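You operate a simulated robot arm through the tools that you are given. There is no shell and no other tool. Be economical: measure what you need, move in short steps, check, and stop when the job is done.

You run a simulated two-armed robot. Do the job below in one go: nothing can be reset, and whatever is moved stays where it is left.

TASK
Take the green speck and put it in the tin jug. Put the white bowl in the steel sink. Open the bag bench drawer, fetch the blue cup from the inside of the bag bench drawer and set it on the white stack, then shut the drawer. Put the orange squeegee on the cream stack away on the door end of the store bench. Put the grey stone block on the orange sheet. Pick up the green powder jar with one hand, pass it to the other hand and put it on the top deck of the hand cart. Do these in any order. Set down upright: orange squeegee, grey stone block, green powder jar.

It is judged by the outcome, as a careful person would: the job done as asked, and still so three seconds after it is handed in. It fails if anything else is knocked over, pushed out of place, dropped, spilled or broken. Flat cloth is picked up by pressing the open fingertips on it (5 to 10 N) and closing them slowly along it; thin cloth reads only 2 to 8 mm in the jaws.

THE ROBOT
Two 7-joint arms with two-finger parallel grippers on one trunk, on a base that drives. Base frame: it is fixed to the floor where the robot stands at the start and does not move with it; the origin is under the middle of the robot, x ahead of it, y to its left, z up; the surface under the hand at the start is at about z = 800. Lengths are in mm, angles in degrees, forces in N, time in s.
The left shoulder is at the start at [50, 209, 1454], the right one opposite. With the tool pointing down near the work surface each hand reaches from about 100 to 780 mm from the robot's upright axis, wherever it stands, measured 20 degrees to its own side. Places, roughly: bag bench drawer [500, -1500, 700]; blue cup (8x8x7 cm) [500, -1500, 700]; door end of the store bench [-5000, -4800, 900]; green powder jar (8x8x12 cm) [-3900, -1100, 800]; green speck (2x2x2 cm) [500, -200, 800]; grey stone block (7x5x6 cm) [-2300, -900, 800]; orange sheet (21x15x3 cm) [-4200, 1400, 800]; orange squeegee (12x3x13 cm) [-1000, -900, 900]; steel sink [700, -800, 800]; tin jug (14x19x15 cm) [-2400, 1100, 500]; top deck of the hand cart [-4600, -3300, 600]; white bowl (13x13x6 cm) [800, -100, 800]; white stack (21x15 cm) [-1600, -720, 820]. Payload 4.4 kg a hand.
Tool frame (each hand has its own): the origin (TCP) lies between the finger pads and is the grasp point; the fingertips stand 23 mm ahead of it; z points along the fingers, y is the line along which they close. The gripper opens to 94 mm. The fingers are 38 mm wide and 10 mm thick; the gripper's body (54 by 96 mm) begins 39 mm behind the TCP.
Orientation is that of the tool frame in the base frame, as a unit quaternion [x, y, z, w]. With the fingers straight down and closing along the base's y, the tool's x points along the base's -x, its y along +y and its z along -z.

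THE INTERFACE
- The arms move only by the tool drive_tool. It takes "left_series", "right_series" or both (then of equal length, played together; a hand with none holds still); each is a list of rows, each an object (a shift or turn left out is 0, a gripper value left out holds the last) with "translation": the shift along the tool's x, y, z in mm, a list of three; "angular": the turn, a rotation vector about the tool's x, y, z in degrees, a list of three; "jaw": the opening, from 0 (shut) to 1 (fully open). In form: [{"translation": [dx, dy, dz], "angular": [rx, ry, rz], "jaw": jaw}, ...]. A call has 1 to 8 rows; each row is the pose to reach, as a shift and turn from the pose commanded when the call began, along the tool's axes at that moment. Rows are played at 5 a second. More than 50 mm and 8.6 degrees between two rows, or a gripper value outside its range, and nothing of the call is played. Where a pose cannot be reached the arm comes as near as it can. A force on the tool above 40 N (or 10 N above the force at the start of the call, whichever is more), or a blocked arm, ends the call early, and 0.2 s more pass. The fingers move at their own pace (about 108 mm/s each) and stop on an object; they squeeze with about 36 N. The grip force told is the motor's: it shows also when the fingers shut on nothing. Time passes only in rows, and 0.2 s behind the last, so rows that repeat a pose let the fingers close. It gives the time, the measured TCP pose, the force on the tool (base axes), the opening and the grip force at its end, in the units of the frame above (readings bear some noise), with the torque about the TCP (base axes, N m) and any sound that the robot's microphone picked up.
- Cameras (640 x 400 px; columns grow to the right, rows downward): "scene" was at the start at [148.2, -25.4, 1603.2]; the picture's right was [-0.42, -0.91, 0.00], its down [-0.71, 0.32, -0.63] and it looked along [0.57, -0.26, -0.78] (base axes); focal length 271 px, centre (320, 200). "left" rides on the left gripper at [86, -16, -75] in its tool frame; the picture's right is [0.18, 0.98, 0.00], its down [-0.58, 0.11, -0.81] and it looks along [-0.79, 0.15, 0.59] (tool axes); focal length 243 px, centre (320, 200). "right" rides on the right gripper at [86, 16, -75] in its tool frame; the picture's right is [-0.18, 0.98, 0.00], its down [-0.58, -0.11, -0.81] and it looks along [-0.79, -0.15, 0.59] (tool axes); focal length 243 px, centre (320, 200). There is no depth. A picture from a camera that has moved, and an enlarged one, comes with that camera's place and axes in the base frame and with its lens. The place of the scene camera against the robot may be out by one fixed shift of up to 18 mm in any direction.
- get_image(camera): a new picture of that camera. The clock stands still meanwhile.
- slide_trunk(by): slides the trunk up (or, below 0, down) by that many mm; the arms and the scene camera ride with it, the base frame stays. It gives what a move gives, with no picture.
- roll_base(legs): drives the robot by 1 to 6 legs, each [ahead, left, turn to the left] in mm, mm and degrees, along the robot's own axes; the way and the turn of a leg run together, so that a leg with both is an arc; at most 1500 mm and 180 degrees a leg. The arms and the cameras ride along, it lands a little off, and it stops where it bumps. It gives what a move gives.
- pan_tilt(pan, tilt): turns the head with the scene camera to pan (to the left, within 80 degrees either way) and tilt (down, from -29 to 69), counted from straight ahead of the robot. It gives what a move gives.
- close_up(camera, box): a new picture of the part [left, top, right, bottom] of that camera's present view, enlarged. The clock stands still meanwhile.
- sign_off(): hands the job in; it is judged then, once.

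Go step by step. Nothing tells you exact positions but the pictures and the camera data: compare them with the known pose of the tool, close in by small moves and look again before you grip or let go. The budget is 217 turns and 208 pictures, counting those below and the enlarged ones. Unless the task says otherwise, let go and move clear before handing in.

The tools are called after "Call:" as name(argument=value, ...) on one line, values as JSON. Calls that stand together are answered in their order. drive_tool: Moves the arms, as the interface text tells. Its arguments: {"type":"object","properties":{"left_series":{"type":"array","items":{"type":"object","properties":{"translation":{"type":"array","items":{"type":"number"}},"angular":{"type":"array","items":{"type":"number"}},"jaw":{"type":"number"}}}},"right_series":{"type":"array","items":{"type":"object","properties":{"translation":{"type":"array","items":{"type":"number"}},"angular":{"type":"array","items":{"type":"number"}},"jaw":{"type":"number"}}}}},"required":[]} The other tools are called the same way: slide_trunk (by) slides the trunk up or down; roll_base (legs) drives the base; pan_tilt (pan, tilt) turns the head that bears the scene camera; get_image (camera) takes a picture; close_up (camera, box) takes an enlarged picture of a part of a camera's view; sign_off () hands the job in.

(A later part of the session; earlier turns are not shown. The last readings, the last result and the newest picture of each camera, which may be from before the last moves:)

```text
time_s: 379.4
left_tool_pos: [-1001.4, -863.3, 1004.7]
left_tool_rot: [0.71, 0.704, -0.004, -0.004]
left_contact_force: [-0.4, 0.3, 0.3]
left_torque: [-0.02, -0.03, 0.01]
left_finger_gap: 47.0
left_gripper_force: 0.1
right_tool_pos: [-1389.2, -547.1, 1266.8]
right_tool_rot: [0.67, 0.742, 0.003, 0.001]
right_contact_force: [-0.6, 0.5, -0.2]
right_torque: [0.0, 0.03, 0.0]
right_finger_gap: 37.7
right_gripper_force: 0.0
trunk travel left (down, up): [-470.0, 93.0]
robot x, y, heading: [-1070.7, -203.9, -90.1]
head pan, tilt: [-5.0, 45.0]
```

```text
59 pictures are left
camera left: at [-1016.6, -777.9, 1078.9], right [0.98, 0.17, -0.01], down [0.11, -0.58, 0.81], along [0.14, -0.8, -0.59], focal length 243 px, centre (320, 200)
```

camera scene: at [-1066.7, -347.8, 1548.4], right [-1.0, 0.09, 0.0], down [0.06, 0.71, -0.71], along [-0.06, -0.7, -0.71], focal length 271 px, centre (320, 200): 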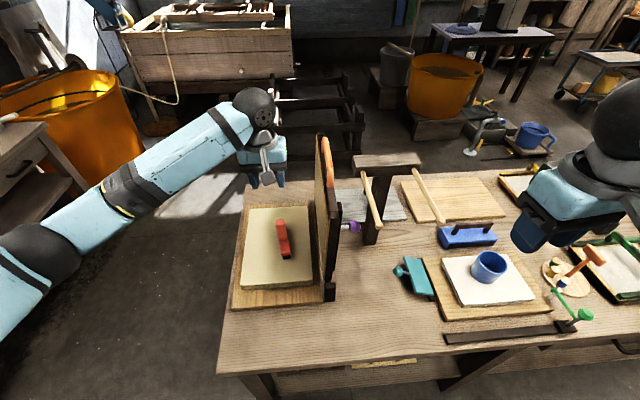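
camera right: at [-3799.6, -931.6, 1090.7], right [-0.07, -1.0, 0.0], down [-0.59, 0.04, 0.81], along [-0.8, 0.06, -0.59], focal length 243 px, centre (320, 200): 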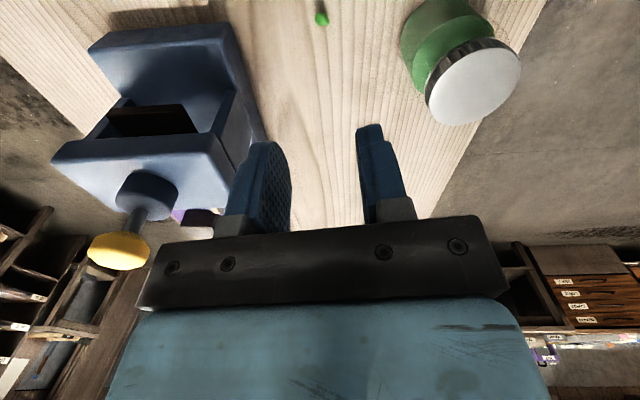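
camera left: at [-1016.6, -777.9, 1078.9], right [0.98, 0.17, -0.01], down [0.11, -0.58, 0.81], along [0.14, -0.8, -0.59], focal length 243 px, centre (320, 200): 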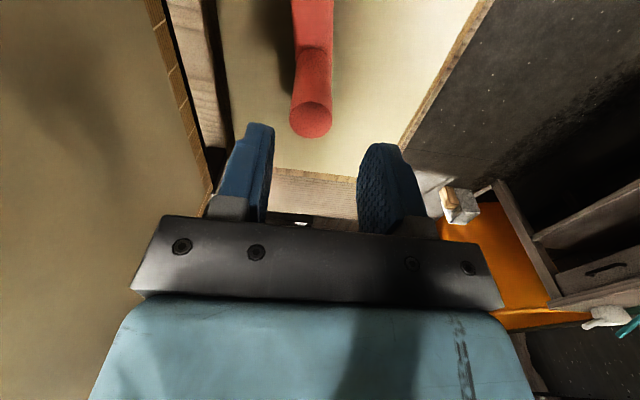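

Call:
drive_tool(left_series=[{"translation": [-6, -5, 35]}, {"translation": [-6, -5, 65]}, {"translation": [-6, -5, 78]}])

Call:
get_image(camera="left")

```text
time_s: 380.2
left_tool_pos: [-1008.2, -868.7, 925.6]
left_tool_rot: [0.71, 0.704, -0.005, -0.002]
left_contact_force: [0.0, 0.1, 0.1]
left_torque: [0.03, 0.0, -0.01]
left_finger_gap: 46.8
left_gripper_force: 0.0
right_tool_pos: [-1390.0, -545.7, 1267.1]
right_tool_rot: [0.671, 0.741, 0.002, 0.001]
right_contact_force: [0.1, -0.1, -0.2]
right_torque: [0.03, 0.03, 0.0]
right_finger_gap: 37.6
right_gripper_force: 0.1
trunk travel left (down, up): [-470.0, 93.0]
robot x, y, heading: [-1070.0, -202.2, -89.9]
head pan, tilt: [-5.0, 45.0]
```

```text
58 pictures are left
camera left: at [-1022.1, -784.9, 1000.8], right [0.98, 0.18, -0.01], down [0.11, -0.58, 0.81], along [0.14, -0.8, -0.59], focal length 243 px, centre (320, 200)
```

left: 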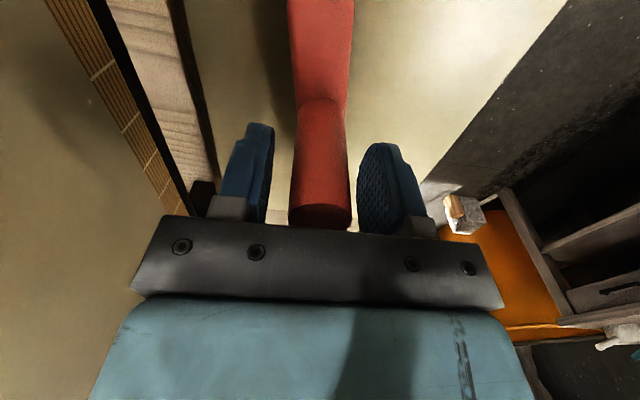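

Post centred between the fingers. Closing and lifting straight up.

Call:
drive_tool(left_series=[{"jaw": 0}, {"jaw": 0}, {"jaw": 0}, {"translation": [0, 0, -30]}, {"translation": [0, 0, -75]}, {"translation": [0, 0, -120]}, {"translation": [0, 0, -165]}, {"translation": [0, 0, -210]}])

Call:
get_image(camera="scene")

```text
time_s: 382.0
left_tool_pos: [-1007.4, -867.6, 1138.1]
left_tool_rot: [0.711, 0.704, -0.004, -0.002]
left_contact_force: [1.3, 0.4, -2.3]
left_torque: [0.0, 0.01, 0.03]
left_finger_gap: 27.5
left_gripper_force: 36.1
right_tool_pos: [-1389.7, -548.0, 1268.8]
right_tool_rot: [0.671, 0.742, 0.002, 0.001]
right_contact_force: [-0.4, 0.2, 0.0]
right_torque: [0.0, 0.02, 0.01]
right_finger_gap: 37.7
right_gripper_force: 0.0
trunk travel left (down, up): [-470.0, 93.0]
robot x, y, heading: [-1069.5, -201.8, -89.8]
head pan, tilt: [-5.0, 45.0]
```

```text
57 pictures are left
camera scene: at [-1066.0, -346.4, 1548.4], right [-1.0, 0.09, 0.0], down [0.06, 0.7, -0.71], along [-0.06, -0.7, -0.71], focal length 271 px, centre (320, 200)
```

scene: 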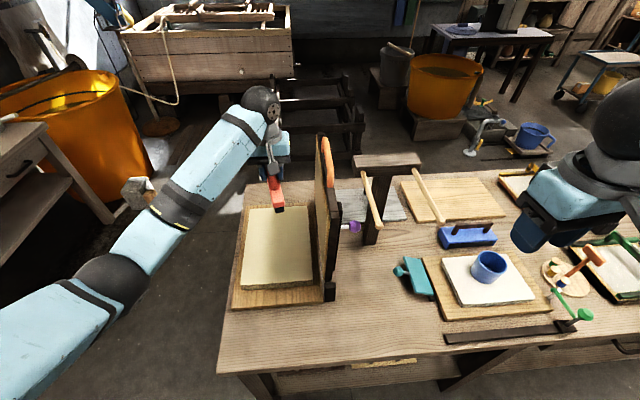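

The squeegee is held upright. I'll back away well clear of the posts, then travel toward the store bench.

Call:
roll_base(legs=[[-400, 0, 0], [0, -1500, 0], [0, -730, 0], [1300, 0, 0]])

Call:
pan_tilt(pan=-25, tilt=18)

Call:
get_image(camera="scene")

```text
time_s: 410.0
left_tool_pos: [-3283.9, -1740.5, 1137.7]
left_tool_rot: [0.72, 0.694, -0.004, -0.002]
left_contact_force: [0.1, 1.1, -0.9]
left_torque: [0.03, 0.03, 0.01]
left_finger_gap: 27.3
left_gripper_force: 36.4
right_tool_pos: [-3656.5, -1409.0, 1267.2]
right_tool_rot: [0.681, 0.733, 0.001, 0.001]
right_contact_force: [-0.2, -0.2, -0.2]
right_torque: [0.0, -0.03, 0.02]
right_finger_gap: 37.6
right_gripper_force: 0.0
trunk travel left (down, up): [-470.0, 93.0]
robot x, y, heading: [-3325.9, -1075.2, -91.6]
head pan, tilt: [-5.0, 45.0]
```

```text
time_s: 410.9
left_tool_pos: [-3283.6, -1740.6, 1139.6]
left_tool_rot: [0.719, 0.695, -0.005, -0.002]
left_contact_force: [-0.1, -0.3, -0.9]
left_torque: [-0.04, 0.0, 0.03]
left_finger_gap: 27.4
left_gripper_force: 36.0
right_tool_pos: [-3658.3, -1409.4, 1266.9]
right_tool_rot: [0.68, 0.733, 0.001, 0.002]
right_contact_force: [0.0, -0.2, -0.5]
right_torque: [0.01, 0.04, -0.01]
right_finger_gap: 37.8
right_gripper_force: 0.1
trunk travel left (down, up): [-470.0, 93.0]
robot x, y, heading: [-3330.3, -1074.1, -91.6]
head pan, tilt: [-25.0, 18.0]
```

```text
56 pictures are left
camera scene: at [-3361.3, -1219.9, 1590.3], right [-0.9, 0.45, 0.0], down [0.14, 0.28, -0.95], along [-0.42, -0.85, -0.31], focal length 271 px, centre (320, 200)
```

scene: 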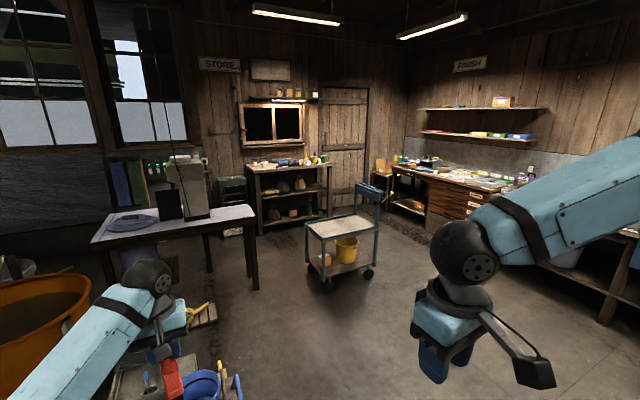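

The store bench is at the back, with its door end to the right; the cart stands in between. I'll drive nearer to judge the passage.

Call:
roll_base(legs=[[700, 0, 1.6], [0, -1450, 0]])

Call:
pan_tilt(pan=-8, tilt=32)

Call:
get_image(camera="scene")

```text
time_s: 427.0
left_tool_pos: [-4684.7, -2456.4, 1138.3]
left_tool_rot: [0.703, 0.711, -0.005, -0.002]
left_contact_force: [0.5, -0.1, -1.4]
left_torque: [0.01, -0.04, 0.03]
left_finger_gap: 27.0
left_gripper_force: 36.0
right_tool_pos: [-5072.8, -2141.3, 1267.4]
right_tool_rot: [0.663, 0.749, 0.0, 0.001]
right_contact_force: [-0.4, 0.5, 0.4]
right_torque: [0.02, 0.0, -0.02]
right_finger_gap: 37.9
right_gripper_force: 0.2
trunk travel left (down, up): [-470.0, 93.0]
robot x, y, heading: [-4762.4, -1794.6, -89.1]
head pan, tilt: [-25.0, 18.0]
```

```text
time_s: 427.8
left_tool_pos: [-4684.9, -2457.4, 1137.9]
left_tool_rot: [0.703, 0.711, -0.003, -0.003]
left_contact_force: [-0.5, 0.3, -1.2]
left_torque: [0.0, 0.0, -0.03]
left_finger_gap: 27.5
left_gripper_force: 35.8
right_tool_pos: [-5072.9, -2142.6, 1267.3]
right_tool_rot: [0.663, 0.748, 0.002, 0.001]
right_contact_force: [0.6, 0.6, 0.2]
right_torque: [-0.04, 0.0, 0.06]
right_finger_gap: 37.6
right_gripper_force: 0.0
trunk travel left (down, up): [-470.0, 93.0]
robot x, y, heading: [-4759.3, -1795.5, -88.6]
head pan, tilt: [-8.0, 32.0]
```

```text
55 pictures are left
camera scene: at [-4758.9, -1943.5, 1568.0], right [-0.99, 0.12, 0.0], down [0.06, 0.53, -0.85], along [-0.1, -0.84, -0.53], focal length 271 px, centre (320, 200)
```

scene: 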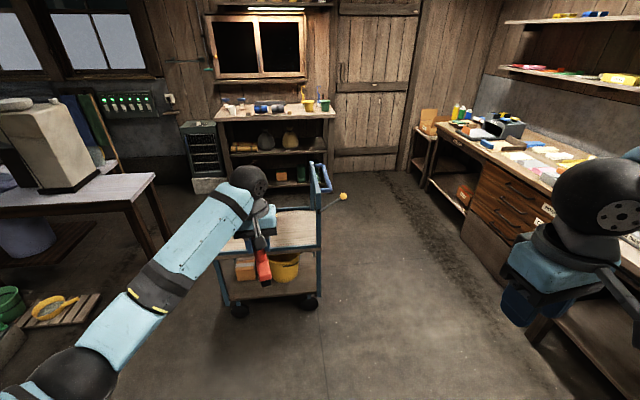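

There's ample room between the cart and the finishing bench. I'll go around the cart's right side to the store bench's door end.

Call:
roll_base(legs=[[0, -690, -1.2], [1450, 0, 0], [600, 0, 0], [0, 380, 0]])

Call:
pan_tilt(pan=0, tilt=40)

Call:
get_image(camera="scene")

```text
time_s: 447.6
left_tool_pos: [-4924.3, -4477.3, 1139.3]
left_tool_rot: [0.695, 0.719, -0.004, -0.002]
left_contact_force: [0.2, -0.2, -0.5]
left_torque: [-0.01, -0.03, 0.0]
left_finger_gap: 27.3
left_gripper_force: 35.8
right_tool_pos: [-5321.5, -4170.4, 1266.0]
right_tool_rot: [0.655, 0.756, 0.002, 0.002]
right_contact_force: [-0.2, -0.1, 0.5]
right_torque: [-0.01, 0.0, 0.02]
right_finger_gap: 37.6
right_gripper_force: 0.0
trunk travel left (down, up): [-470.0, 93.0]
robot x, y, heading: [-5017.1, -3815.0, -87.6]
head pan, tilt: [-8.0, 32.0]
```

```text
time_s: 448.3
left_tool_pos: [-4926.0, -4476.2, 1138.7]
left_tool_rot: [0.695, 0.719, -0.004, -0.004]
left_contact_force: [0.8, 0.0, -2.1]
left_torque: [-0.01, 0.01, -0.02]
left_finger_gap: 27.3
left_gripper_force: 35.7
right_tool_pos: [-5321.9, -4170.1, 1267.4]
right_tool_rot: [0.655, 0.756, 0.002, 0.001]
right_contact_force: [0.4, 0.6, 0.6]
right_torque: [0.01, 0.05, 0.03]
right_finger_gap: 37.4
right_gripper_force: 0.0
trunk travel left (down, up): [-470.0, 93.0]
robot x, y, heading: [-5017.8, -3815.2, -87.8]
head pan, tilt: [0.0, 40.0]
```

```text
54 pictures are left
camera scene: at [-4998.7, -3961.2, 1555.8], right [-1.0, -0.04, 0.0], down [-0.03, 0.64, -0.77], along [0.03, -0.77, -0.64], focal length 271 px, centre (320, 200)
```

scene: 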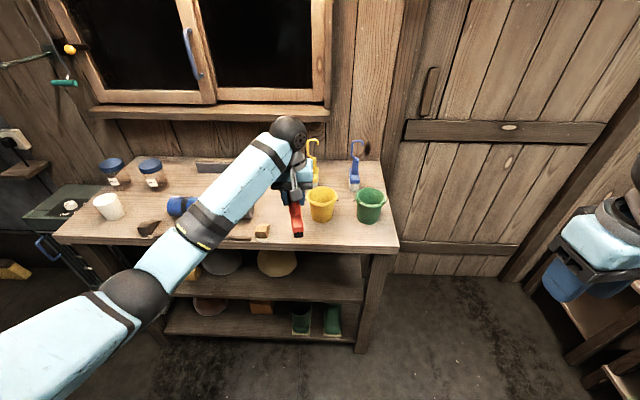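

Call:
close_up(camera="scene", box=[180, 110, 420, 270])

Call:
get_image(camera="left")

```text
2.50 times, centred on (300, 190) of scene
camera zoom: at [-4998.7, -3961.2, 1555.8], right [-1.0, -0.04, 0.0], down [-0.03, 0.64, -0.77], along [0.03, -0.77, -0.64], focal length 677 px, centre (370, 225)
```

zoom: 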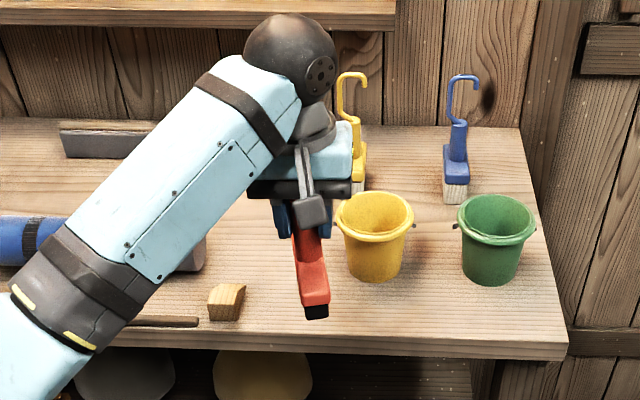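

```text
52 pictures are left
camera left: at [-4943.4, -4391.5, 1213.1], right [0.98, 0.22, -0.01], down [0.14, -0.58, 0.81], along [0.17, -0.79, -0.59], focal length 243 px, centre (320, 200)
```

left: 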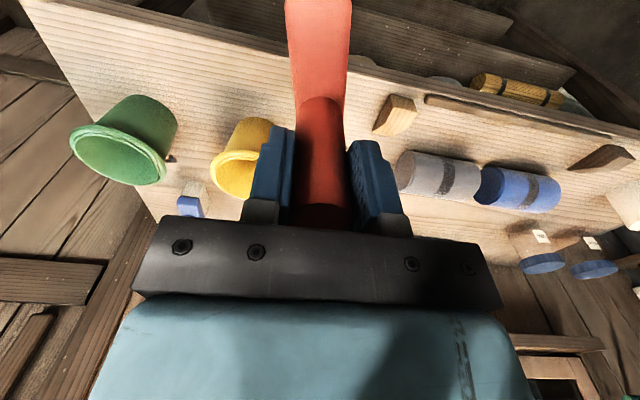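

The free spot is the front strip in front of the two buckets at the door end, about [-5060, -4590]. The strip is shallow, so I'll yaw the squeegee about 68° so its base lies along the bench.

Call:
drive_tool(left_series=[{"angular": [0, 0, -8.5]}, {"angular": [0, 0, -17]}, {"angular": [0, 0, -25.5]}, {"angular": [0, 0, -34]}, {"angular": [0, 0, -42.5]}, {"angular": [0, 0, -51]}, {"angular": [0, 0, -59.5]}, {"angular": [0, 0, -68]}])

Call:
roll_base(legs=[[0, -145, 0]])

Call:
close_up(camera="scene", box=[180, 110, 420, 270])

Call:
get_image(camera="left")

```text
time_s: 450.1
left_tool_pos: [-4925.9, -4475.3, 1138.9]
left_tool_rot: [0.173, 0.985, -0.001, -0.005]
left_contact_force: [-0.7, 0.0, -1.3]
left_torque: [-0.01, -0.02, -0.04]
left_finger_gap: 27.4
left_gripper_force: 36.0
right_tool_pos: [-5321.9, -4170.7, 1266.4]
right_tool_rot: [0.655, 0.756, 0.003, 0.002]
right_contact_force: [-1.0, 0.3, -0.3]
right_torque: [-0.03, -0.03, 0.01]
right_finger_gap: 37.7
right_gripper_force: 0.0
trunk travel left (down, up): [-470.0, 93.0]
robot x, y, heading: [-5016.7, -3814.2, -87.4]
head pan, tilt: [0.0, 40.0]
```

```text
time_s: 452.0
left_tool_pos: [-5065.3, -4483.4, 1138.7]
left_tool_rot: [0.175, 0.985, -0.002, -0.005]
left_contact_force: [0.8, 0.0, -1.7]
left_torque: [0.01, 0.02, -0.04]
left_finger_gap: 27.6
left_gripper_force: 35.5
right_tool_pos: [-5462.1, -4178.4, 1266.5]
right_tool_rot: [0.655, 0.756, 0.002, 0.002]
right_contact_force: [0.3, 0.1, -0.1]
right_torque: [0.01, 0.0, 0.02]
right_finger_gap: 37.6
right_gripper_force: 0.1
trunk travel left (down, up): [-470.0, 93.0]
robot x, y, heading: [-5158.0, -3828.7, -87.7]
head pan, tilt: [0.0, 40.0]
```

```text
2.50 times, centred on (300, 190) of scene
camera zoom: at [-5138.8, -3967.2, 1555.7], right [-1.0, -0.04, 0.0], down [-0.03, 0.64, -0.77], along [0.03, -0.77, -0.64], focal length 677 px, centre (370, 225)
```

zoom: 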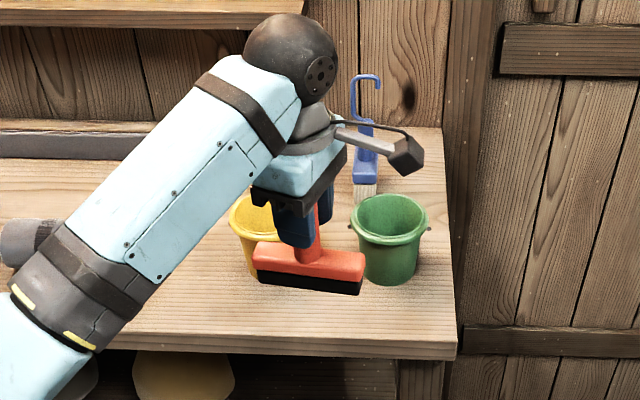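

```text
50 pictures are left
camera left: at [-5151.3, -4468.6, 1213.9], right [0.16, 0.99, 0.0], down [0.59, -0.1, 0.8], along [0.79, -0.13, -0.6], focal length 243 px, centre (320, 200)
```

left: 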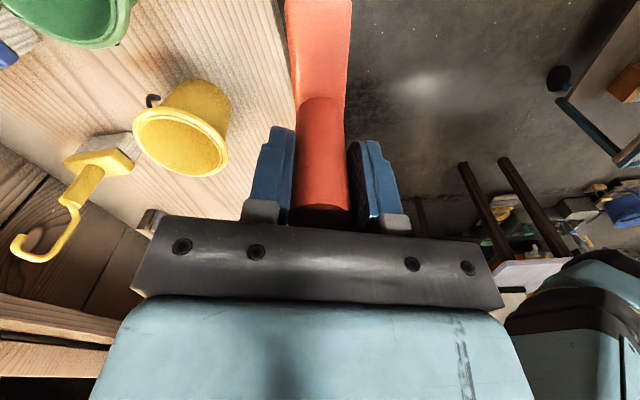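

The base now lies along the bench. Moving over the front strip and lowering.

Call:
drive_tool(left_series=[{"translation": [-18, -44, 0]}, {"translation": [-35.6, -88, 0]}, {"translation": [-35.6, -88, 40]}, {"translation": [-35.6, -88, 80]}, {"translation": [-35.6, -88, 115]}])

Call:
close_up(camera="scene", box=[180, 110, 420, 270])

Call:
get_image(camera="left")

```text
time_s: 453.2
left_tool_pos: [-5064.1, -4578.0, 1024.1]
left_tool_rot: [0.174, 0.985, -0.002, -0.004]
left_contact_force: [-0.5, 0.9, -1.1]
left_torque: [0.02, -0.01, 0.03]
left_finger_gap: 27.3
left_gripper_force: 35.8
right_tool_pos: [-5462.8, -4177.2, 1266.8]
right_tool_rot: [0.655, 0.756, 0.003, 0.001]
right_contact_force: [0.1, 0.0, 0.4]
right_torque: [-0.02, 0.01, -0.01]
right_finger_gap: 37.6
right_gripper_force: 0.1
trunk travel left (down, up): [-470.0, 93.0]
robot x, y, heading: [-5160.9, -3822.7, -87.5]
head pan, tilt: [0.0, 40.0]
```

```text
2.50 times, centred on (300, 190) of scene
camera zoom: at [-5139.9, -3967.7, 1555.7], right [-1.0, -0.04, 0.0], down [-0.03, 0.64, -0.77], along [0.03, -0.77, -0.64], focal length 677 px, centre (370, 225)
```

zoom: 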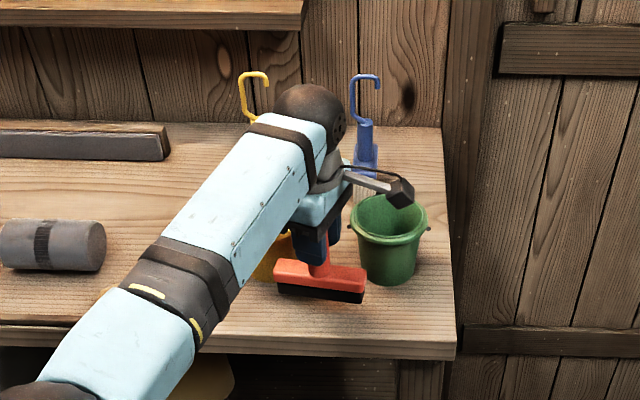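

```text
48 pictures are left
camera left: at [-5149.3, -4564.8, 1099.3], right [0.16, 0.99, 0.0], down [0.59, -0.09, 0.8], along [0.79, -0.13, -0.6], focal length 243 px, centre (320, 200)
```

left: 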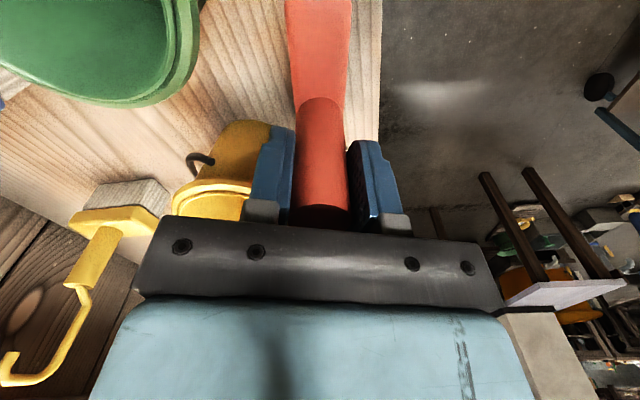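

Well placed. Lowering to contact.

Call:
drive_tool(left_series=[{"translation": [0, 0, 8]}, {"translation": [0, 0, 16]}, {"translation": [0, 0, 21]}, {"translation": [0, 0, 25]}, {"translation": [0, 0, 29]}])

```text
time_s: 454.4
left_tool_pos: [-5064.2, -4576.4, 994.0]
left_tool_rot: [0.174, 0.985, -0.003, -0.005]
left_contact_force: [-0.1, -1.4, 0.5]
left_torque: [-0.01, -0.06, 0.0]
left_finger_gap: 27.4
left_gripper_force: 36.1
right_tool_pos: [-5461.8, -4176.2, 1267.0]
right_tool_rot: [0.655, 0.756, 0.002, 0.002]
right_contact_force: [-0.2, 0.4, -0.7]
right_torque: [-0.01, -0.02, 0.02]
right_finger_gap: 37.7
right_gripper_force: 0.2
trunk travel left (down, up): [-470.0, 93.0]
robot x, y, heading: [-5160.6, -3817.9, -87.4]
head pan, tilt: [0.0, 40.0]
```

Call:
drive_tool(left_series=[{"translation": [0, 0, 3]}, {"translation": [0, 0, 6]}, {"translation": [0, 0, 9]}])

Call:
close_up(camera="scene", box=[220, 140, 380, 270])

```text
time_s: 455.2
left_tool_pos: [-5065.1, -4575.0, 990.9]
left_tool_rot: [0.174, 0.985, -0.006, -0.004]
left_contact_force: [-1.5, -2.5, 28.2]
left_torque: [0.13, -0.07, -0.02]
left_finger_gap: 26.7
left_gripper_force: 36.8
right_tool_pos: [-5461.7, -4173.0, 1268.0]
right_tool_rot: [0.654, 0.756, 0.0, 0.004]
right_contact_force: [0.6, 0.1, -0.5]
right_torque: [-0.02, -0.01, 0.04]
right_finger_gap: 37.5
right_gripper_force: 0.0
trunk travel left (down, up): [-470.0, 93.0]
robot x, y, heading: [-5155.0, -3823.4, -87.8]
head pan, tilt: [0.0, 40.0]
```

```text
3.08 times, centred on (300, 205) of scene
camera zoom: at [-5140.1, -3962.6, 1556.6], right [-1.0, -0.04, 0.0], down [-0.03, 0.64, -0.77], along [0.03, -0.77, -0.64], focal length 833 px, centre (382, 185)
```

zoom: 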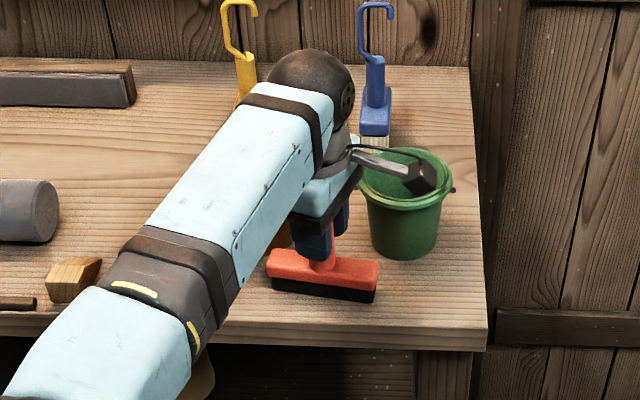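

Standing on the bench. Easing off, opening and lifting.

Call:
drive_tool(left_series=[{"translation": [0, 0, -6]}, {"translation": [0, 0, -6], "jaw": 0.4}, {"translation": [0, 0, -6], "jaw": 0.48}, {"translation": [0, 0, -40]}, {"translation": [0, 0, -85]}, {"translation": [0, 0, -130]}, {"translation": [0, 0, -175]}])

Call:
close_up(camera="scene", box=[180, 110, 420, 270])

```text
time_s: 456.8
left_tool_pos: [-5060.2, -4577.8, 1160.6]
left_tool_rot: [0.174, 0.985, -0.002, -0.004]
left_contact_force: [-0.2, -0.1, 0.0]
left_torque: [-0.01, 0.01, 0.0]
left_finger_gap: 45.0
left_gripper_force: 0.0
right_tool_pos: [-5462.3, -4175.4, 1267.5]
right_tool_rot: [0.655, 0.755, 0.002, 0.002]
right_contact_force: [0.0, 0.6, -0.7]
right_torque: [-0.01, 0.0, 0.03]
right_finger_gap: 37.7
right_gripper_force: 0.0
trunk travel left (down, up): [-470.0, 93.0]
robot x, y, heading: [-5157.8, -3817.0, -87.5]
head pan, tilt: [0.0, 40.0]
```

```text
2.50 times, centred on (300, 190) of scene
camera zoom: at [-5139.9, -3966.2, 1555.8], right [-1.0, -0.04, 0.0], down [-0.03, 0.64, -0.77], along [0.03, -0.77, -0.64], focal length 677 px, centre (370, 225)
```

zoom: 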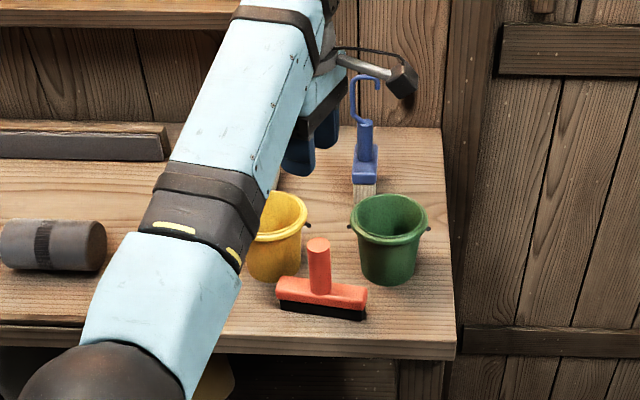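

The squeegee stands upright at the door end. Last job: the green jar. I'll drive back around the cart to the jar table.

Call:
roll_base(legs=[[0, -290, -2], [-1450, 0, 0], [-600, 0, 0], [0, 1450, 0], [0, 650, 0], [0, 0, -90]])

Call:
drive_tool(left_series=[{"translation": [0, 0, -20], "angular": [0, 0, -7.5]}, {"translation": [0, 0, -40], "angular": [0, 0, -15]}, {"translation": [0, 0, -40], "angular": [0, 0, -22]}])

Call:
get_image(camera="scene")

```text
time_s: 491.8
left_tool_pos: [-4117.7, -1855.0, 1160.7]
left_tool_rot: [0.833, 0.553, 0.002, -0.004]
left_contact_force: [0.3, 0.4, 0.1]
left_torque: [-0.02, 0.01, 0.0]
left_finger_gap: 45.3
left_gripper_force: 0.1
right_tool_pos: [-3697.5, -1472.6, 1267.6]
right_tool_rot: [0.999, 0.048, 0.001, 0.001]
right_contact_force: [-0.8, 0.1, 0.4]
right_torque: [-0.01, 0.03, 0.01]
right_finger_gap: 37.6
right_gripper_force: 0.1
trunk travel left (down, up): [-470.0, 93.0]
robot x, y, heading: [-3353.6, -1798.7, 179.8]
head pan, tilt: [0.0, 40.0]
```

```text
time_s: 492.6
left_tool_pos: [-4118.6, -1854.6, 1203.1]
left_tool_rot: [0.712, 0.703, 0.003, -0.005]
left_contact_force: [-0.4, 0.0, 0.2]
left_torque: [0.02, 0.0, -0.06]
left_finger_gap: 45.3
left_gripper_force: 0.1
right_tool_pos: [-3698.0, -1474.0, 1266.9]
right_tool_rot: [0.999, 0.046, 0.0, 0.002]
right_contact_force: [-1.0, -0.4, -0.6]
right_torque: [0.01, 0.01, 0.0]
right_finger_gap: 37.5
right_gripper_force: 0.1
trunk travel left (down, up): [-470.0, 93.0]
robot x, y, heading: [-3354.9, -1793.3, 179.6]
head pan, tilt: [0.0, 40.0]
```

```text
45 pictures are left
camera scene: at [-3498.6, -1787.5, 1555.7], right [0.01, 1.0, 0.0], down [0.64, 0.0, -0.77], along [-0.77, 0.01, -0.64], focal length 271 px, centre (320, 200)
```

scene: 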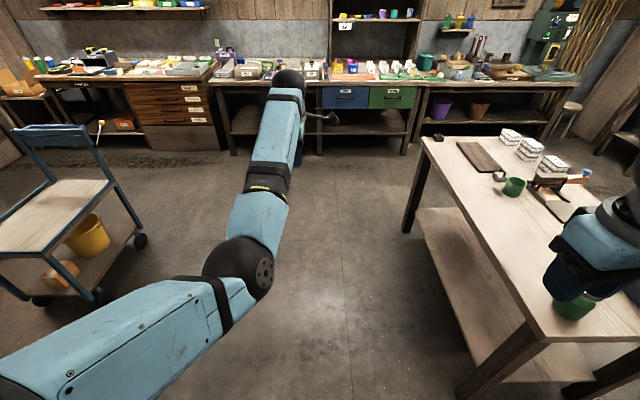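

The yaw is right. I'll pull the hand in and tilt it to point right, camera on top.

Call:
drive_tool(left_series=[{"translation": [0, 45, 0], "angular": [0, 8, 0]}, {"translation": [0, 90, 0], "angular": [0, 16, 0]}, {"translation": [0, 135, 0], "angular": [0, 24, 0]}, {"translation": [0, 175, 0], "angular": [0, 32, 0]}, {"translation": [0, 200, 0], "angular": [0, 40, 0]}, {"translation": [0, 200, 0], "angular": [0, 48, 0]}, {"translation": [0, 200, 0], "angular": [0, 56, 0]}, {"translation": [0, 200, 0], "angular": [0, 64, 0]}])

Call:
drive_tool(left_series=[{"angular": [0, 7, 0]}, {"angular": [0, 14, 0]}])

Call:
get_image(camera="scene")

```text
time_s: 494.4
left_tool_pos: [-3918.0, -1856.3, 1200.9]
left_tool_rot: [0.603, 0.592, 0.38, -0.376]
left_contact_force: [0.7, 1.0, -0.3]
left_torque: [0.0, 0.0, -0.01]
left_finger_gap: 45.3
left_gripper_force: 0.0
left hand out of reach, approached as far as the arm can: row 1, 2
right_tool_pos: [-3697.4, -1472.1, 1266.2]
right_tool_rot: [0.999, 0.047, 0.0, 0.003]
right_contact_force: [0.9, -0.5, 0.2]
right_torque: [-0.03, 0.0, 0.0]
right_finger_gap: 37.5
right_gripper_force: 0.1
trunk travel left (down, up): [-470.0, 93.0]
robot x, y, heading: [-3356.7, -1795.4, 179.5]
head pan, tilt: [0.0, 40.0]
```

```text
time_s: 495.0
left_tool_pos: [-3918.1, -1855.0, 1200.1]
left_tool_rot: [0.552, 0.542, 0.451, -0.446]
left_contact_force: [0.6, 0.2, 0.1]
left_torque: [0.0, -0.01, -0.02]
left_finger_gap: 45.3
left_gripper_force: 0.1
right_tool_pos: [-3698.3, -1472.7, 1266.2]
right_tool_rot: [0.999, 0.046, 0.0, 0.002]
right_contact_force: [0.8, 0.4, -0.5]
right_torque: [0.01, -0.01, 0.03]
right_finger_gap: 37.7
right_gripper_force: 0.1
trunk travel left (down, up): [-470.0, 93.0]
robot x, y, heading: [-3358.5, -1797.0, 179.6]
head pan, tilt: [0.0, 40.0]
```

```text
44 pictures are left
camera scene: at [-3498.0, -1787.0, 1555.8], right [0.01, 1.0, 0.0], down [0.64, 0.0, -0.77], along [-0.77, 0.01, -0.64], focal length 271 px, centre (320, 200)
```

scene: 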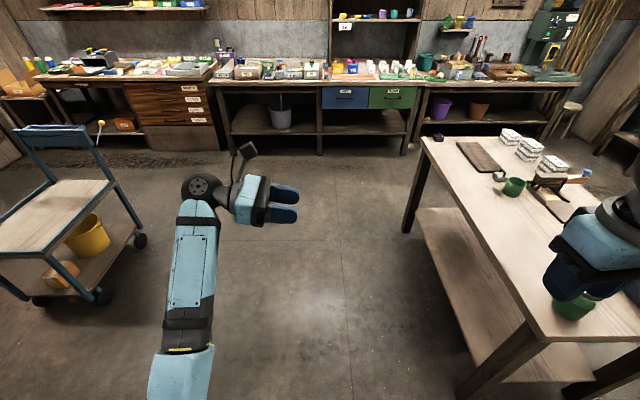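

The left hand points right with the camera above, just as planned. Lowering to jar mid-height, still clear of the table.

Call:
slide_trunk(by=-250)

Call:
drive_tool(left_series=[{"translation": [-40, 5, 8], "jaw": 1}, {"translation": [-80, 10, 16], "jaw": 1}, {"translation": [-118, 15, 24], "jaw": 1}])

Call:
roll_base(legs=[[0, -560, 0.4]])

Call:
get_image(camera="left")

Call:
get_image(camera="scene")

```text
time_s: 497.6
left_tool_pos: [-3918.3, -1855.8, 950.0]
left_tool_rot: [0.553, 0.542, 0.451, -0.445]
left_contact_force: [-0.2, 0.2, 0.2]
left_torque: [-0.03, -0.01, -0.01]
left_finger_gap: 45.4
left_gripper_force: 0.1
right_tool_pos: [-3698.9, -1471.9, 1016.6]
right_tool_rot: [0.999, 0.048, 0.0, 0.002]
right_contact_force: [0.8, -0.2, -0.2]
right_torque: [0.0, -0.02, 0.0]
right_finger_gap: 37.5
right_gripper_force: 0.0
trunk travel left (down, up): [-220.0, 343.0]
robot x, y, heading: [-3355.3, -1791.3, 179.5]
head pan, tilt: [0.0, 40.0]
```

```text
time_s: 498.5
left_tool_pos: [-3933.5, -1807.2, 930.7]
left_tool_rot: [0.561, 0.477, 0.451, -0.504]
left_contact_force: [-0.3, -0.6, 0.1]
left_torque: [-0.03, -0.01, -0.02]
left_finger_gap: 94.3
left_gripper_force: 0.1
right_tool_pos: [-3697.2, -1471.6, 1019.7]
right_tool_rot: [0.999, 0.048, 0.001, 0.002]
right_contact_force: [-0.3, 0.8, 0.1]
right_torque: [0.0, 0.0, -0.01]
right_finger_gap: 37.3
right_gripper_force: 0.1
trunk travel left (down, up): [-220.0, 343.0]
robot x, y, heading: [-3360.7, -1791.5, 179.7]
head pan, tilt: [0.0, 40.0]
stopped in row 3 (left hand): the arm was blocked; the commanded pose is now the measured one
```

```text
time_s: 503.9
left_tool_pos: [-3932.0, -1252.9, 931.9]
left_tool_rot: [0.559, 0.476, 0.448, -0.51]
left_contact_force: [0.2, 0.2, -0.8]
left_torque: [-0.01, -0.01, 0.02]
left_finger_gap: 94.3
left_gripper_force: 0.0
right_tool_pos: [-3699.7, -915.5, 1016.9]
right_tool_rot: [0.999, 0.052, 0.0, 0.002]
right_contact_force: [-0.5, 0.4, -0.4]
right_torque: [0.01, -0.01, 0.01]
right_finger_gap: 37.5
right_gripper_force: 0.1
trunk travel left (down, up): [-220.0, 343.0]
robot x, y, heading: [-3354.7, -1236.1, -180.0]
head pan, tilt: [0.0, 40.0]
```

```text
43 pictures are left
camera left: at [-3936.3, -1320.0, 1025.3], right [1.0, -0.01, 0.04], down [0.01, -0.85, -0.52], along [0.04, 0.52, -0.85], focal length 243 px, centre (320, 200)
```

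left: 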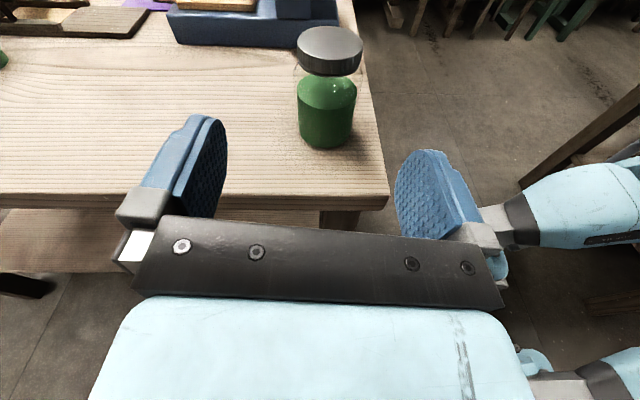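

```text
42 pictures are left
camera scene: at [-3497.1, -1227.6, 1305.5], right [0.0, 1.0, 0.0], down [0.64, 0.0, -0.77], along [-0.77, 0.0, -0.64], focal length 271 px, centre (320, 200)
```

scene: 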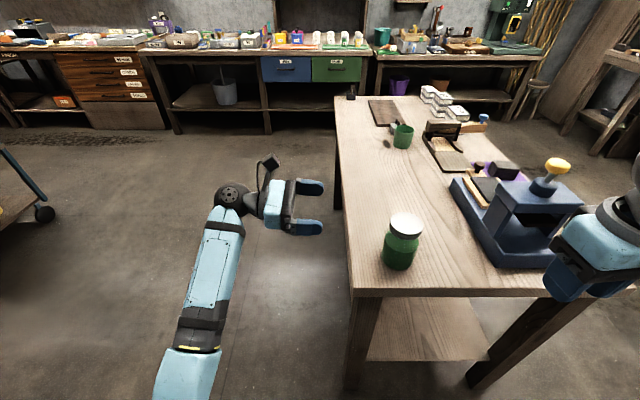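

The elbow is low again with the trunk down. I'll raise the trunk and let the arm reach down straighter, correcting the small roll.

Call:
slide_trunk(by=250)

Call:
drive_tool(left_series=[{"translation": [-40, 4, 3], "angular": [0, 0, -4]}, {"translation": [-80, 8, 6], "angular": [0, 0, -8]}, {"translation": [-120, 12, 9], "angular": [0, 0, -8]}, {"translation": [-160, 18, 12], "angular": [0, 0, -8]}, {"translation": [-200, 24, 15], "angular": [0, 0, -8]}, {"translation": [-240, 30, 18], "angular": [0, 0, -8]}])

Call:
get_image(camera="scene")

```text
time_s: 506.5
left_tool_pos: [-3933.4, -1251.4, 1182.5]
left_tool_rot: [0.56, 0.476, 0.448, -0.509]
left_contact_force: [-0.6, 0.4, 0.0]
left_torque: [0.01, -0.04, 0.0]
left_finger_gap: 94.1
left_gripper_force: 0.1
right_tool_pos: [-3700.3, -915.4, 1266.9]
right_tool_rot: [0.999, 0.052, 0.0, 0.002]
right_contact_force: [0.2, -0.6, -0.1]
right_torque: [-0.02, -0.01, -0.02]
right_finger_gap: 37.5
right_gripper_force: 0.0
trunk travel left (down, up): [-470.0, 93.0]
robot x, y, heading: [-3354.2, -1232.0, -179.9]
head pan, tilt: [0.0, 40.0]
```

```text
time_s: 507.9
left_tool_pos: [-3938.1, -1253.3, 939.3]
left_tool_rot: [0.526, 0.514, 0.482, -0.477]
left_contact_force: [0.5, 0.5, -0.5]
left_torque: [0.03, -0.01, -0.02]
left_finger_gap: 94.2
left_gripper_force: 0.1
right_tool_pos: [-3699.7, -915.0, 1266.2]
right_tool_rot: [0.999, 0.052, 0.001, 0.001]
right_contact_force: [0.0, 0.3, 0.1]
right_torque: [-0.01, -0.01, -0.01]
right_finger_gap: 37.6
right_gripper_force: 0.1
trunk travel left (down, up): [-470.0, 93.0]
robot x, y, heading: [-3354.3, -1232.9, -179.9]
head pan, tilt: [0.0, 40.0]
```

```text
41 pictures are left
camera scene: at [-3497.7, -1227.8, 1555.7], right [0.0, 1.0, 0.0], down [0.64, 0.0, -0.77], along [-0.77, 0.0, -0.64], focal length 271 px, centre (320, 200)
```

scene: 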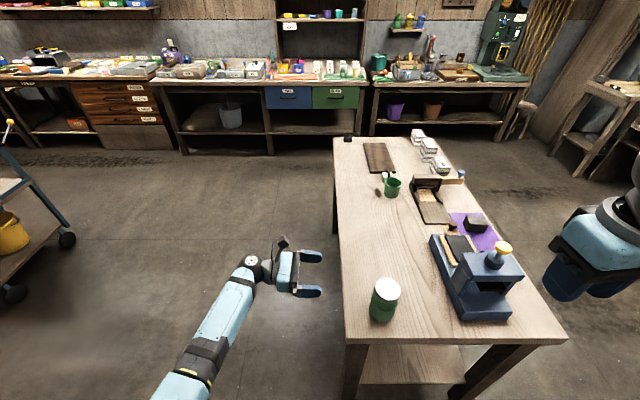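

Good. Lowering the rest and checking alignment with the jar.

Call:
drive_tool(left_series=[{"translation": [-40, 12, 3]}, {"translation": [-80, 24, 6]}, {"translation": [-110, 35, 9]}])

Call:
get_image(camera="left")

```text
time_s: 508.7
left_tool_pos: [-3902.3, -1253.2, 828.2]
left_tool_rot: [0.526, 0.512, 0.482, -0.477]
left_contact_force: [0.2, 0.0, 0.0]
left_torque: [0.01, -0.01, 0.0]
left_finger_gap: 94.1
left_gripper_force: 0.1
right_tool_pos: [-3700.5, -915.7, 1267.4]
right_tool_rot: [0.999, 0.051, 0.0, 0.002]
right_contact_force: [0.2, -0.1, 0.1]
right_torque: [0.0, -0.02, -0.06]
right_finger_gap: 37.4
right_gripper_force: 0.0
trunk travel left (down, up): [-470.0, 93.0]
robot x, y, heading: [-3352.8, -1233.2, -179.8]
head pan, tilt: [0.0, 40.0]
```

```text
40 pictures are left
camera left: at [-3918.3, -1321.1, 920.6], right [0.98, 0.0, 0.18], down [0.09, -0.85, -0.52], along [0.15, 0.52, -0.84], focal length 243 px, centre (320, 200)
```

left: 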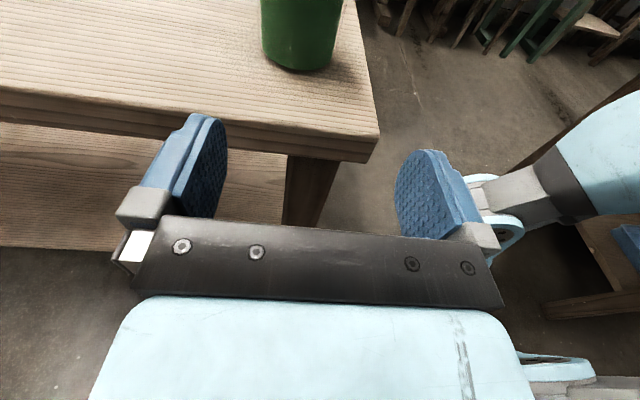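

The jar's centre is near x −3914. I'll shift 12 mm, advance most of the way and look again.

Call:
drive_tool(left_series=[{"translation": [0, -12, 40]}, {"translation": [0, -12, 80]}, {"translation": [0, -12, 120]}])

Call:
get_image(camera="left")

Call:
get_image(camera="scene")

```text
time_s: 509.5
left_tool_pos: [-3911.3, -1182.6, 800.3]
left_tool_rot: [0.531, 0.527, 0.471, -0.468]
left_contact_force: [-0.1, 0.7, -0.1]
left_torque: [-0.01, 0.0, 0.0]
left_finger_gap: 94.2
left_gripper_force: 0.0
right_tool_pos: [-3698.6, -916.1, 1268.1]
right_tool_rot: [0.999, 0.052, -0.001, 0.002]
right_contact_force: [1.2, 0.0, 1.1]
right_torque: [0.05, 0.0, -0.01]
right_finger_gap: 37.6
right_gripper_force: 0.0
trunk travel left (down, up): [-470.0, 93.0]
robot x, y, heading: [-3355.7, -1231.4, -180.0]
head pan, tilt: [0.0, 40.0]
stopped in row 3 (left hand): the force on the tool passed its limit at 82 N (the readings are from after the stop); the commanded pose is now the measured one
```

```text
39 pictures are left
camera left: at [-3928.0, -1248.4, 895.1], right [0.98, 0.01, 0.18], down [0.1, -0.87, -0.48], along [0.15, 0.49, -0.86], focal length 243 px, centre (320, 200)
```

left: 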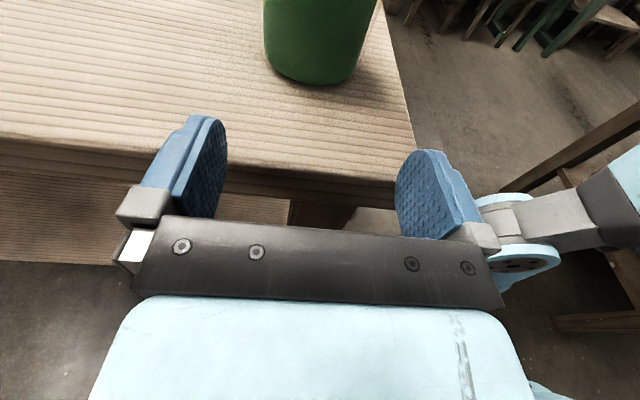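

```text
38 pictures are left
camera scene: at [-3495.8, -1228.6, 1555.8], right [0.0, 1.0, 0.0], down [0.64, 0.0, -0.77], along [-0.77, 0.0, -0.64], focal length 271 px, centre (320, 200)
```

scene: 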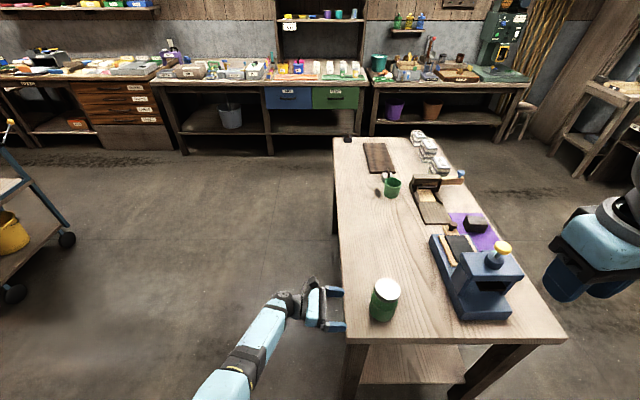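

The hand sagged and touched the table edge; the jar is undisturbed. I'll back off, raise it, and approach by strafing the base instead so the arm posture stays fixed.

Call:
drive_tool(left_series=[{"translation": [0, 0, -25]}, {"translation": [0, 0, -50]}, {"translation": [25, 0, -50]}, {"translation": [45, -2, -50]}])

Call:
get_image(camera="left")

```text
time_s: 510.5
left_tool_pos: [-3919.1, -1229.4, 853.5]
left_tool_rot: [0.533, 0.526, 0.469, -0.469]
left_contact_force: [0.0, 0.5, 0.7]
left_torque: [0.01, 0.0, -0.03]
left_finger_gap: 94.0
left_gripper_force: 0.0
right_tool_pos: [-3699.0, -915.6, 1267.3]
right_tool_rot: [0.999, 0.051, 0.001, 0.002]
right_contact_force: [-0.2, 0.6, 0.3]
right_torque: [0.01, -0.02, 0.02]
right_finger_gap: 37.7
right_gripper_force: 0.0
trunk travel left (down, up): [-470.0, 93.0]
robot x, y, heading: [-3353.2, -1233.4, -180.0]
head pan, tilt: [0.0, 40.0]
```

```text
37 pictures are left
camera left: at [-3935.6, -1295.2, 948.0], right [0.98, 0.02, 0.18], down [0.1, -0.87, -0.48], along [0.15, 0.49, -0.86], focal length 243 px, centre (320, 200)
```

left: 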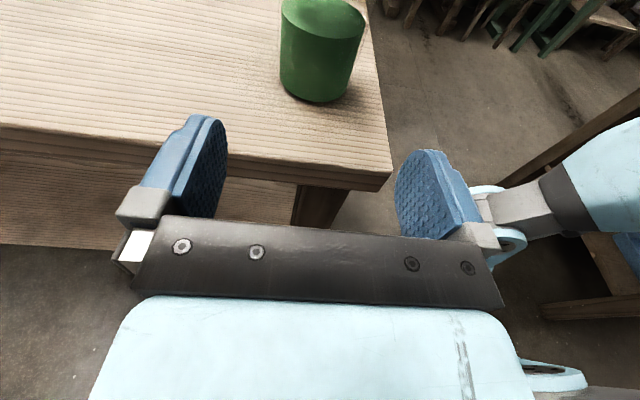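

The jar centre is x≈-3914. I'll trim position and height, then strafe.

Call:
drive_tool(left_series=[{"translation": [-10, 5, 0]}, {"translation": [-19, 5, 2]}])

Call:
roll_base(legs=[[0, -100, 0]])

Call:
get_image(camera="left")

```text
time_s: 511.1
left_tool_pos: [-3910.2, -1231.7, 828.8]
left_tool_rot: [0.532, 0.529, 0.47, -0.465]
left_contact_force: [0.3, 0.0, -0.9]
left_torque: [0.02, 0.01, -0.02]
left_finger_gap: 94.0
left_gripper_force: 0.0
right_tool_pos: [-3700.3, -914.6, 1267.2]
right_tool_rot: [0.999, 0.051, 0.001, 0.002]
right_contact_force: [0.0, 0.4, 0.6]
right_torque: [-0.02, 0.0, 0.02]
right_finger_gap: 37.6
right_gripper_force: 0.0
trunk travel left (down, up): [-470.0, 93.0]
robot x, y, heading: [-3358.5, -1234.4, -179.6]
head pan, tilt: [0.0, 40.0]
```

```text
time_s: 512.6
left_tool_pos: [-3910.7, -1132.0, 829.5]
left_tool_rot: [0.531, 0.528, 0.471, -0.466]
left_contact_force: [-0.5, 0.5, 0.1]
left_torque: [-0.01, 0.03, 0.03]
left_finger_gap: 94.2
left_gripper_force: 0.1
right_tool_pos: [-3700.2, -815.9, 1267.1]
right_tool_rot: [0.999, 0.051, 0.0, 0.002]
right_contact_force: [-0.5, -0.5, 0.5]
right_torque: [0.03, 0.0, 0.02]
right_finger_gap: 37.5
right_gripper_force: 0.2
trunk travel left (down, up): [-470.0, 93.0]
robot x, y, heading: [-3356.5, -1133.7, -179.7]
head pan, tilt: [0.0, 40.0]
```

```text
36 pictures are left
camera left: at [-3927.2, -1197.1, 924.4], right [0.98, 0.02, 0.18], down [0.1, -0.87, -0.48], along [0.15, 0.49, -0.86], focal length 243 px, centre (320, 200)
```

left: 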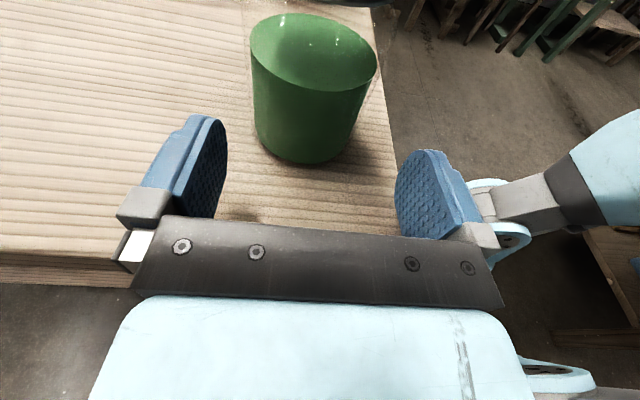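

Call:
drive_tool(left_series=[{"translation": [0, -5, 0]}])

Call:
roll_base(legs=[[0, -45, 0]])

Call:
get_image(camera="left")

```text
time_s: 513.0
left_tool_pos: [-3916.4, -1132.2, 829.3]
left_tool_rot: [0.531, 0.529, 0.47, -0.466]
left_contact_force: [0.5, -0.3, 0.9]
left_torque: [-0.02, -0.01, -0.01]
left_finger_gap: 94.1
left_gripper_force: 0.0
right_tool_pos: [-3699.3, -816.1, 1266.8]
right_tool_rot: [0.999, 0.051, 0.001, 0.001]
right_contact_force: [0.0, 0.4, 0.7]
right_torque: [0.03, 0.01, 0.01]
right_finger_gap: 37.8
right_gripper_force: 0.0
trunk travel left (down, up): [-470.0, 93.0]
robot x, y, heading: [-3358.8, -1140.2, -179.8]
head pan, tilt: [0.0, 40.0]
```

```text
time_s: 514.1
left_tool_pos: [-3914.7, -1088.7, 828.6]
left_tool_rot: [0.531, 0.528, 0.471, -0.466]
left_contact_force: [0.3, 0.2, -0.4]
left_torque: [0.01, 0.02, 0.03]
left_finger_gap: 93.8
left_gripper_force: 0.0
right_tool_pos: [-3700.2, -773.0, 1267.7]
right_tool_rot: [0.999, 0.051, 0.0, 0.001]
right_contact_force: [0.9, 0.4, -0.7]
right_torque: [0.0, 0.02, -0.02]
right_finger_gap: 37.5
right_gripper_force: 0.1
trunk travel left (down, up): [-470.0, 93.0]
robot x, y, heading: [-3360.0, -1089.2, -179.5]
head pan, tilt: [0.0, 40.0]
```

```text
35 pictures are left
camera left: at [-3932.7, -1153.1, 924.1], right [0.98, 0.02, 0.18], down [0.1, -0.87, -0.48], along [0.15, 0.49, -0.86], focal length 243 px, centre (320, 200)
```

left: 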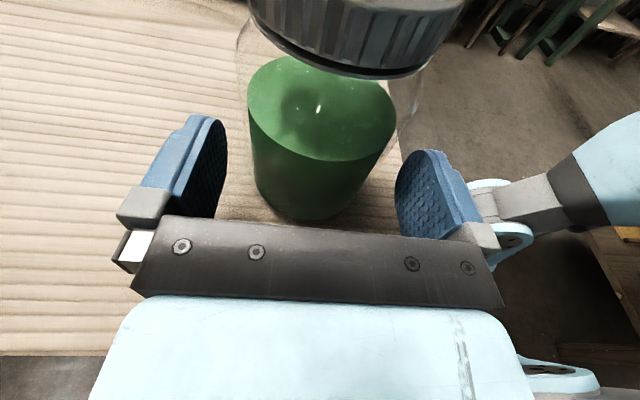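

Centred within a few millimetres. Strafing the last 42 mm.

Call:
roll_base(legs=[[0, -41, 0]])

Call:
get_image(camera="left")

```text
time_s: 515.1
left_tool_pos: [-3916.4, -1048.7, 828.9]
left_tool_rot: [0.532, 0.529, 0.47, -0.466]
left_contact_force: [0.5, -0.2, -0.5]
left_torque: [-0.01, 0.0, -0.02]
left_finger_gap: 93.7
left_gripper_force: 0.2
right_tool_pos: [-3699.5, -733.3, 1266.0]
right_tool_rot: [0.999, 0.053, 0.001, 0.001]
right_contact_force: [0.6, 0.2, -0.3]
right_torque: [-0.02, 0.01, -0.03]
right_finger_gap: 37.5
right_gripper_force: 0.1
trunk travel left (down, up): [-470.0, 93.0]
robot x, y, heading: [-3357.0, -1052.6, -179.8]
head pan, tilt: [0.0, 40.0]
```

```text
34 pictures are left
camera left: at [-3932.8, -1113.6, 924.0], right [0.98, 0.02, 0.18], down [0.1, -0.87, -0.48], along [0.15, 0.49, -0.86], focal length 243 px, centre (320, 200)
```

left: 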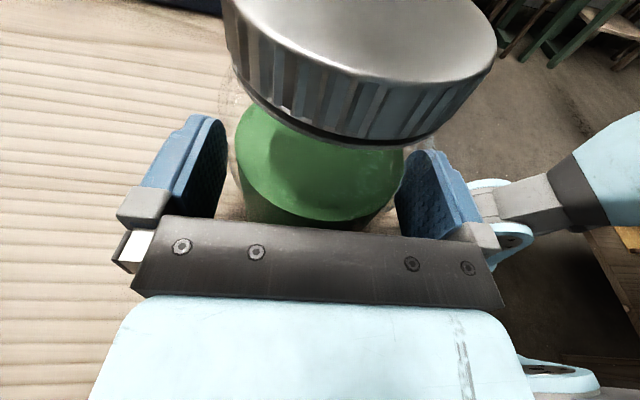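

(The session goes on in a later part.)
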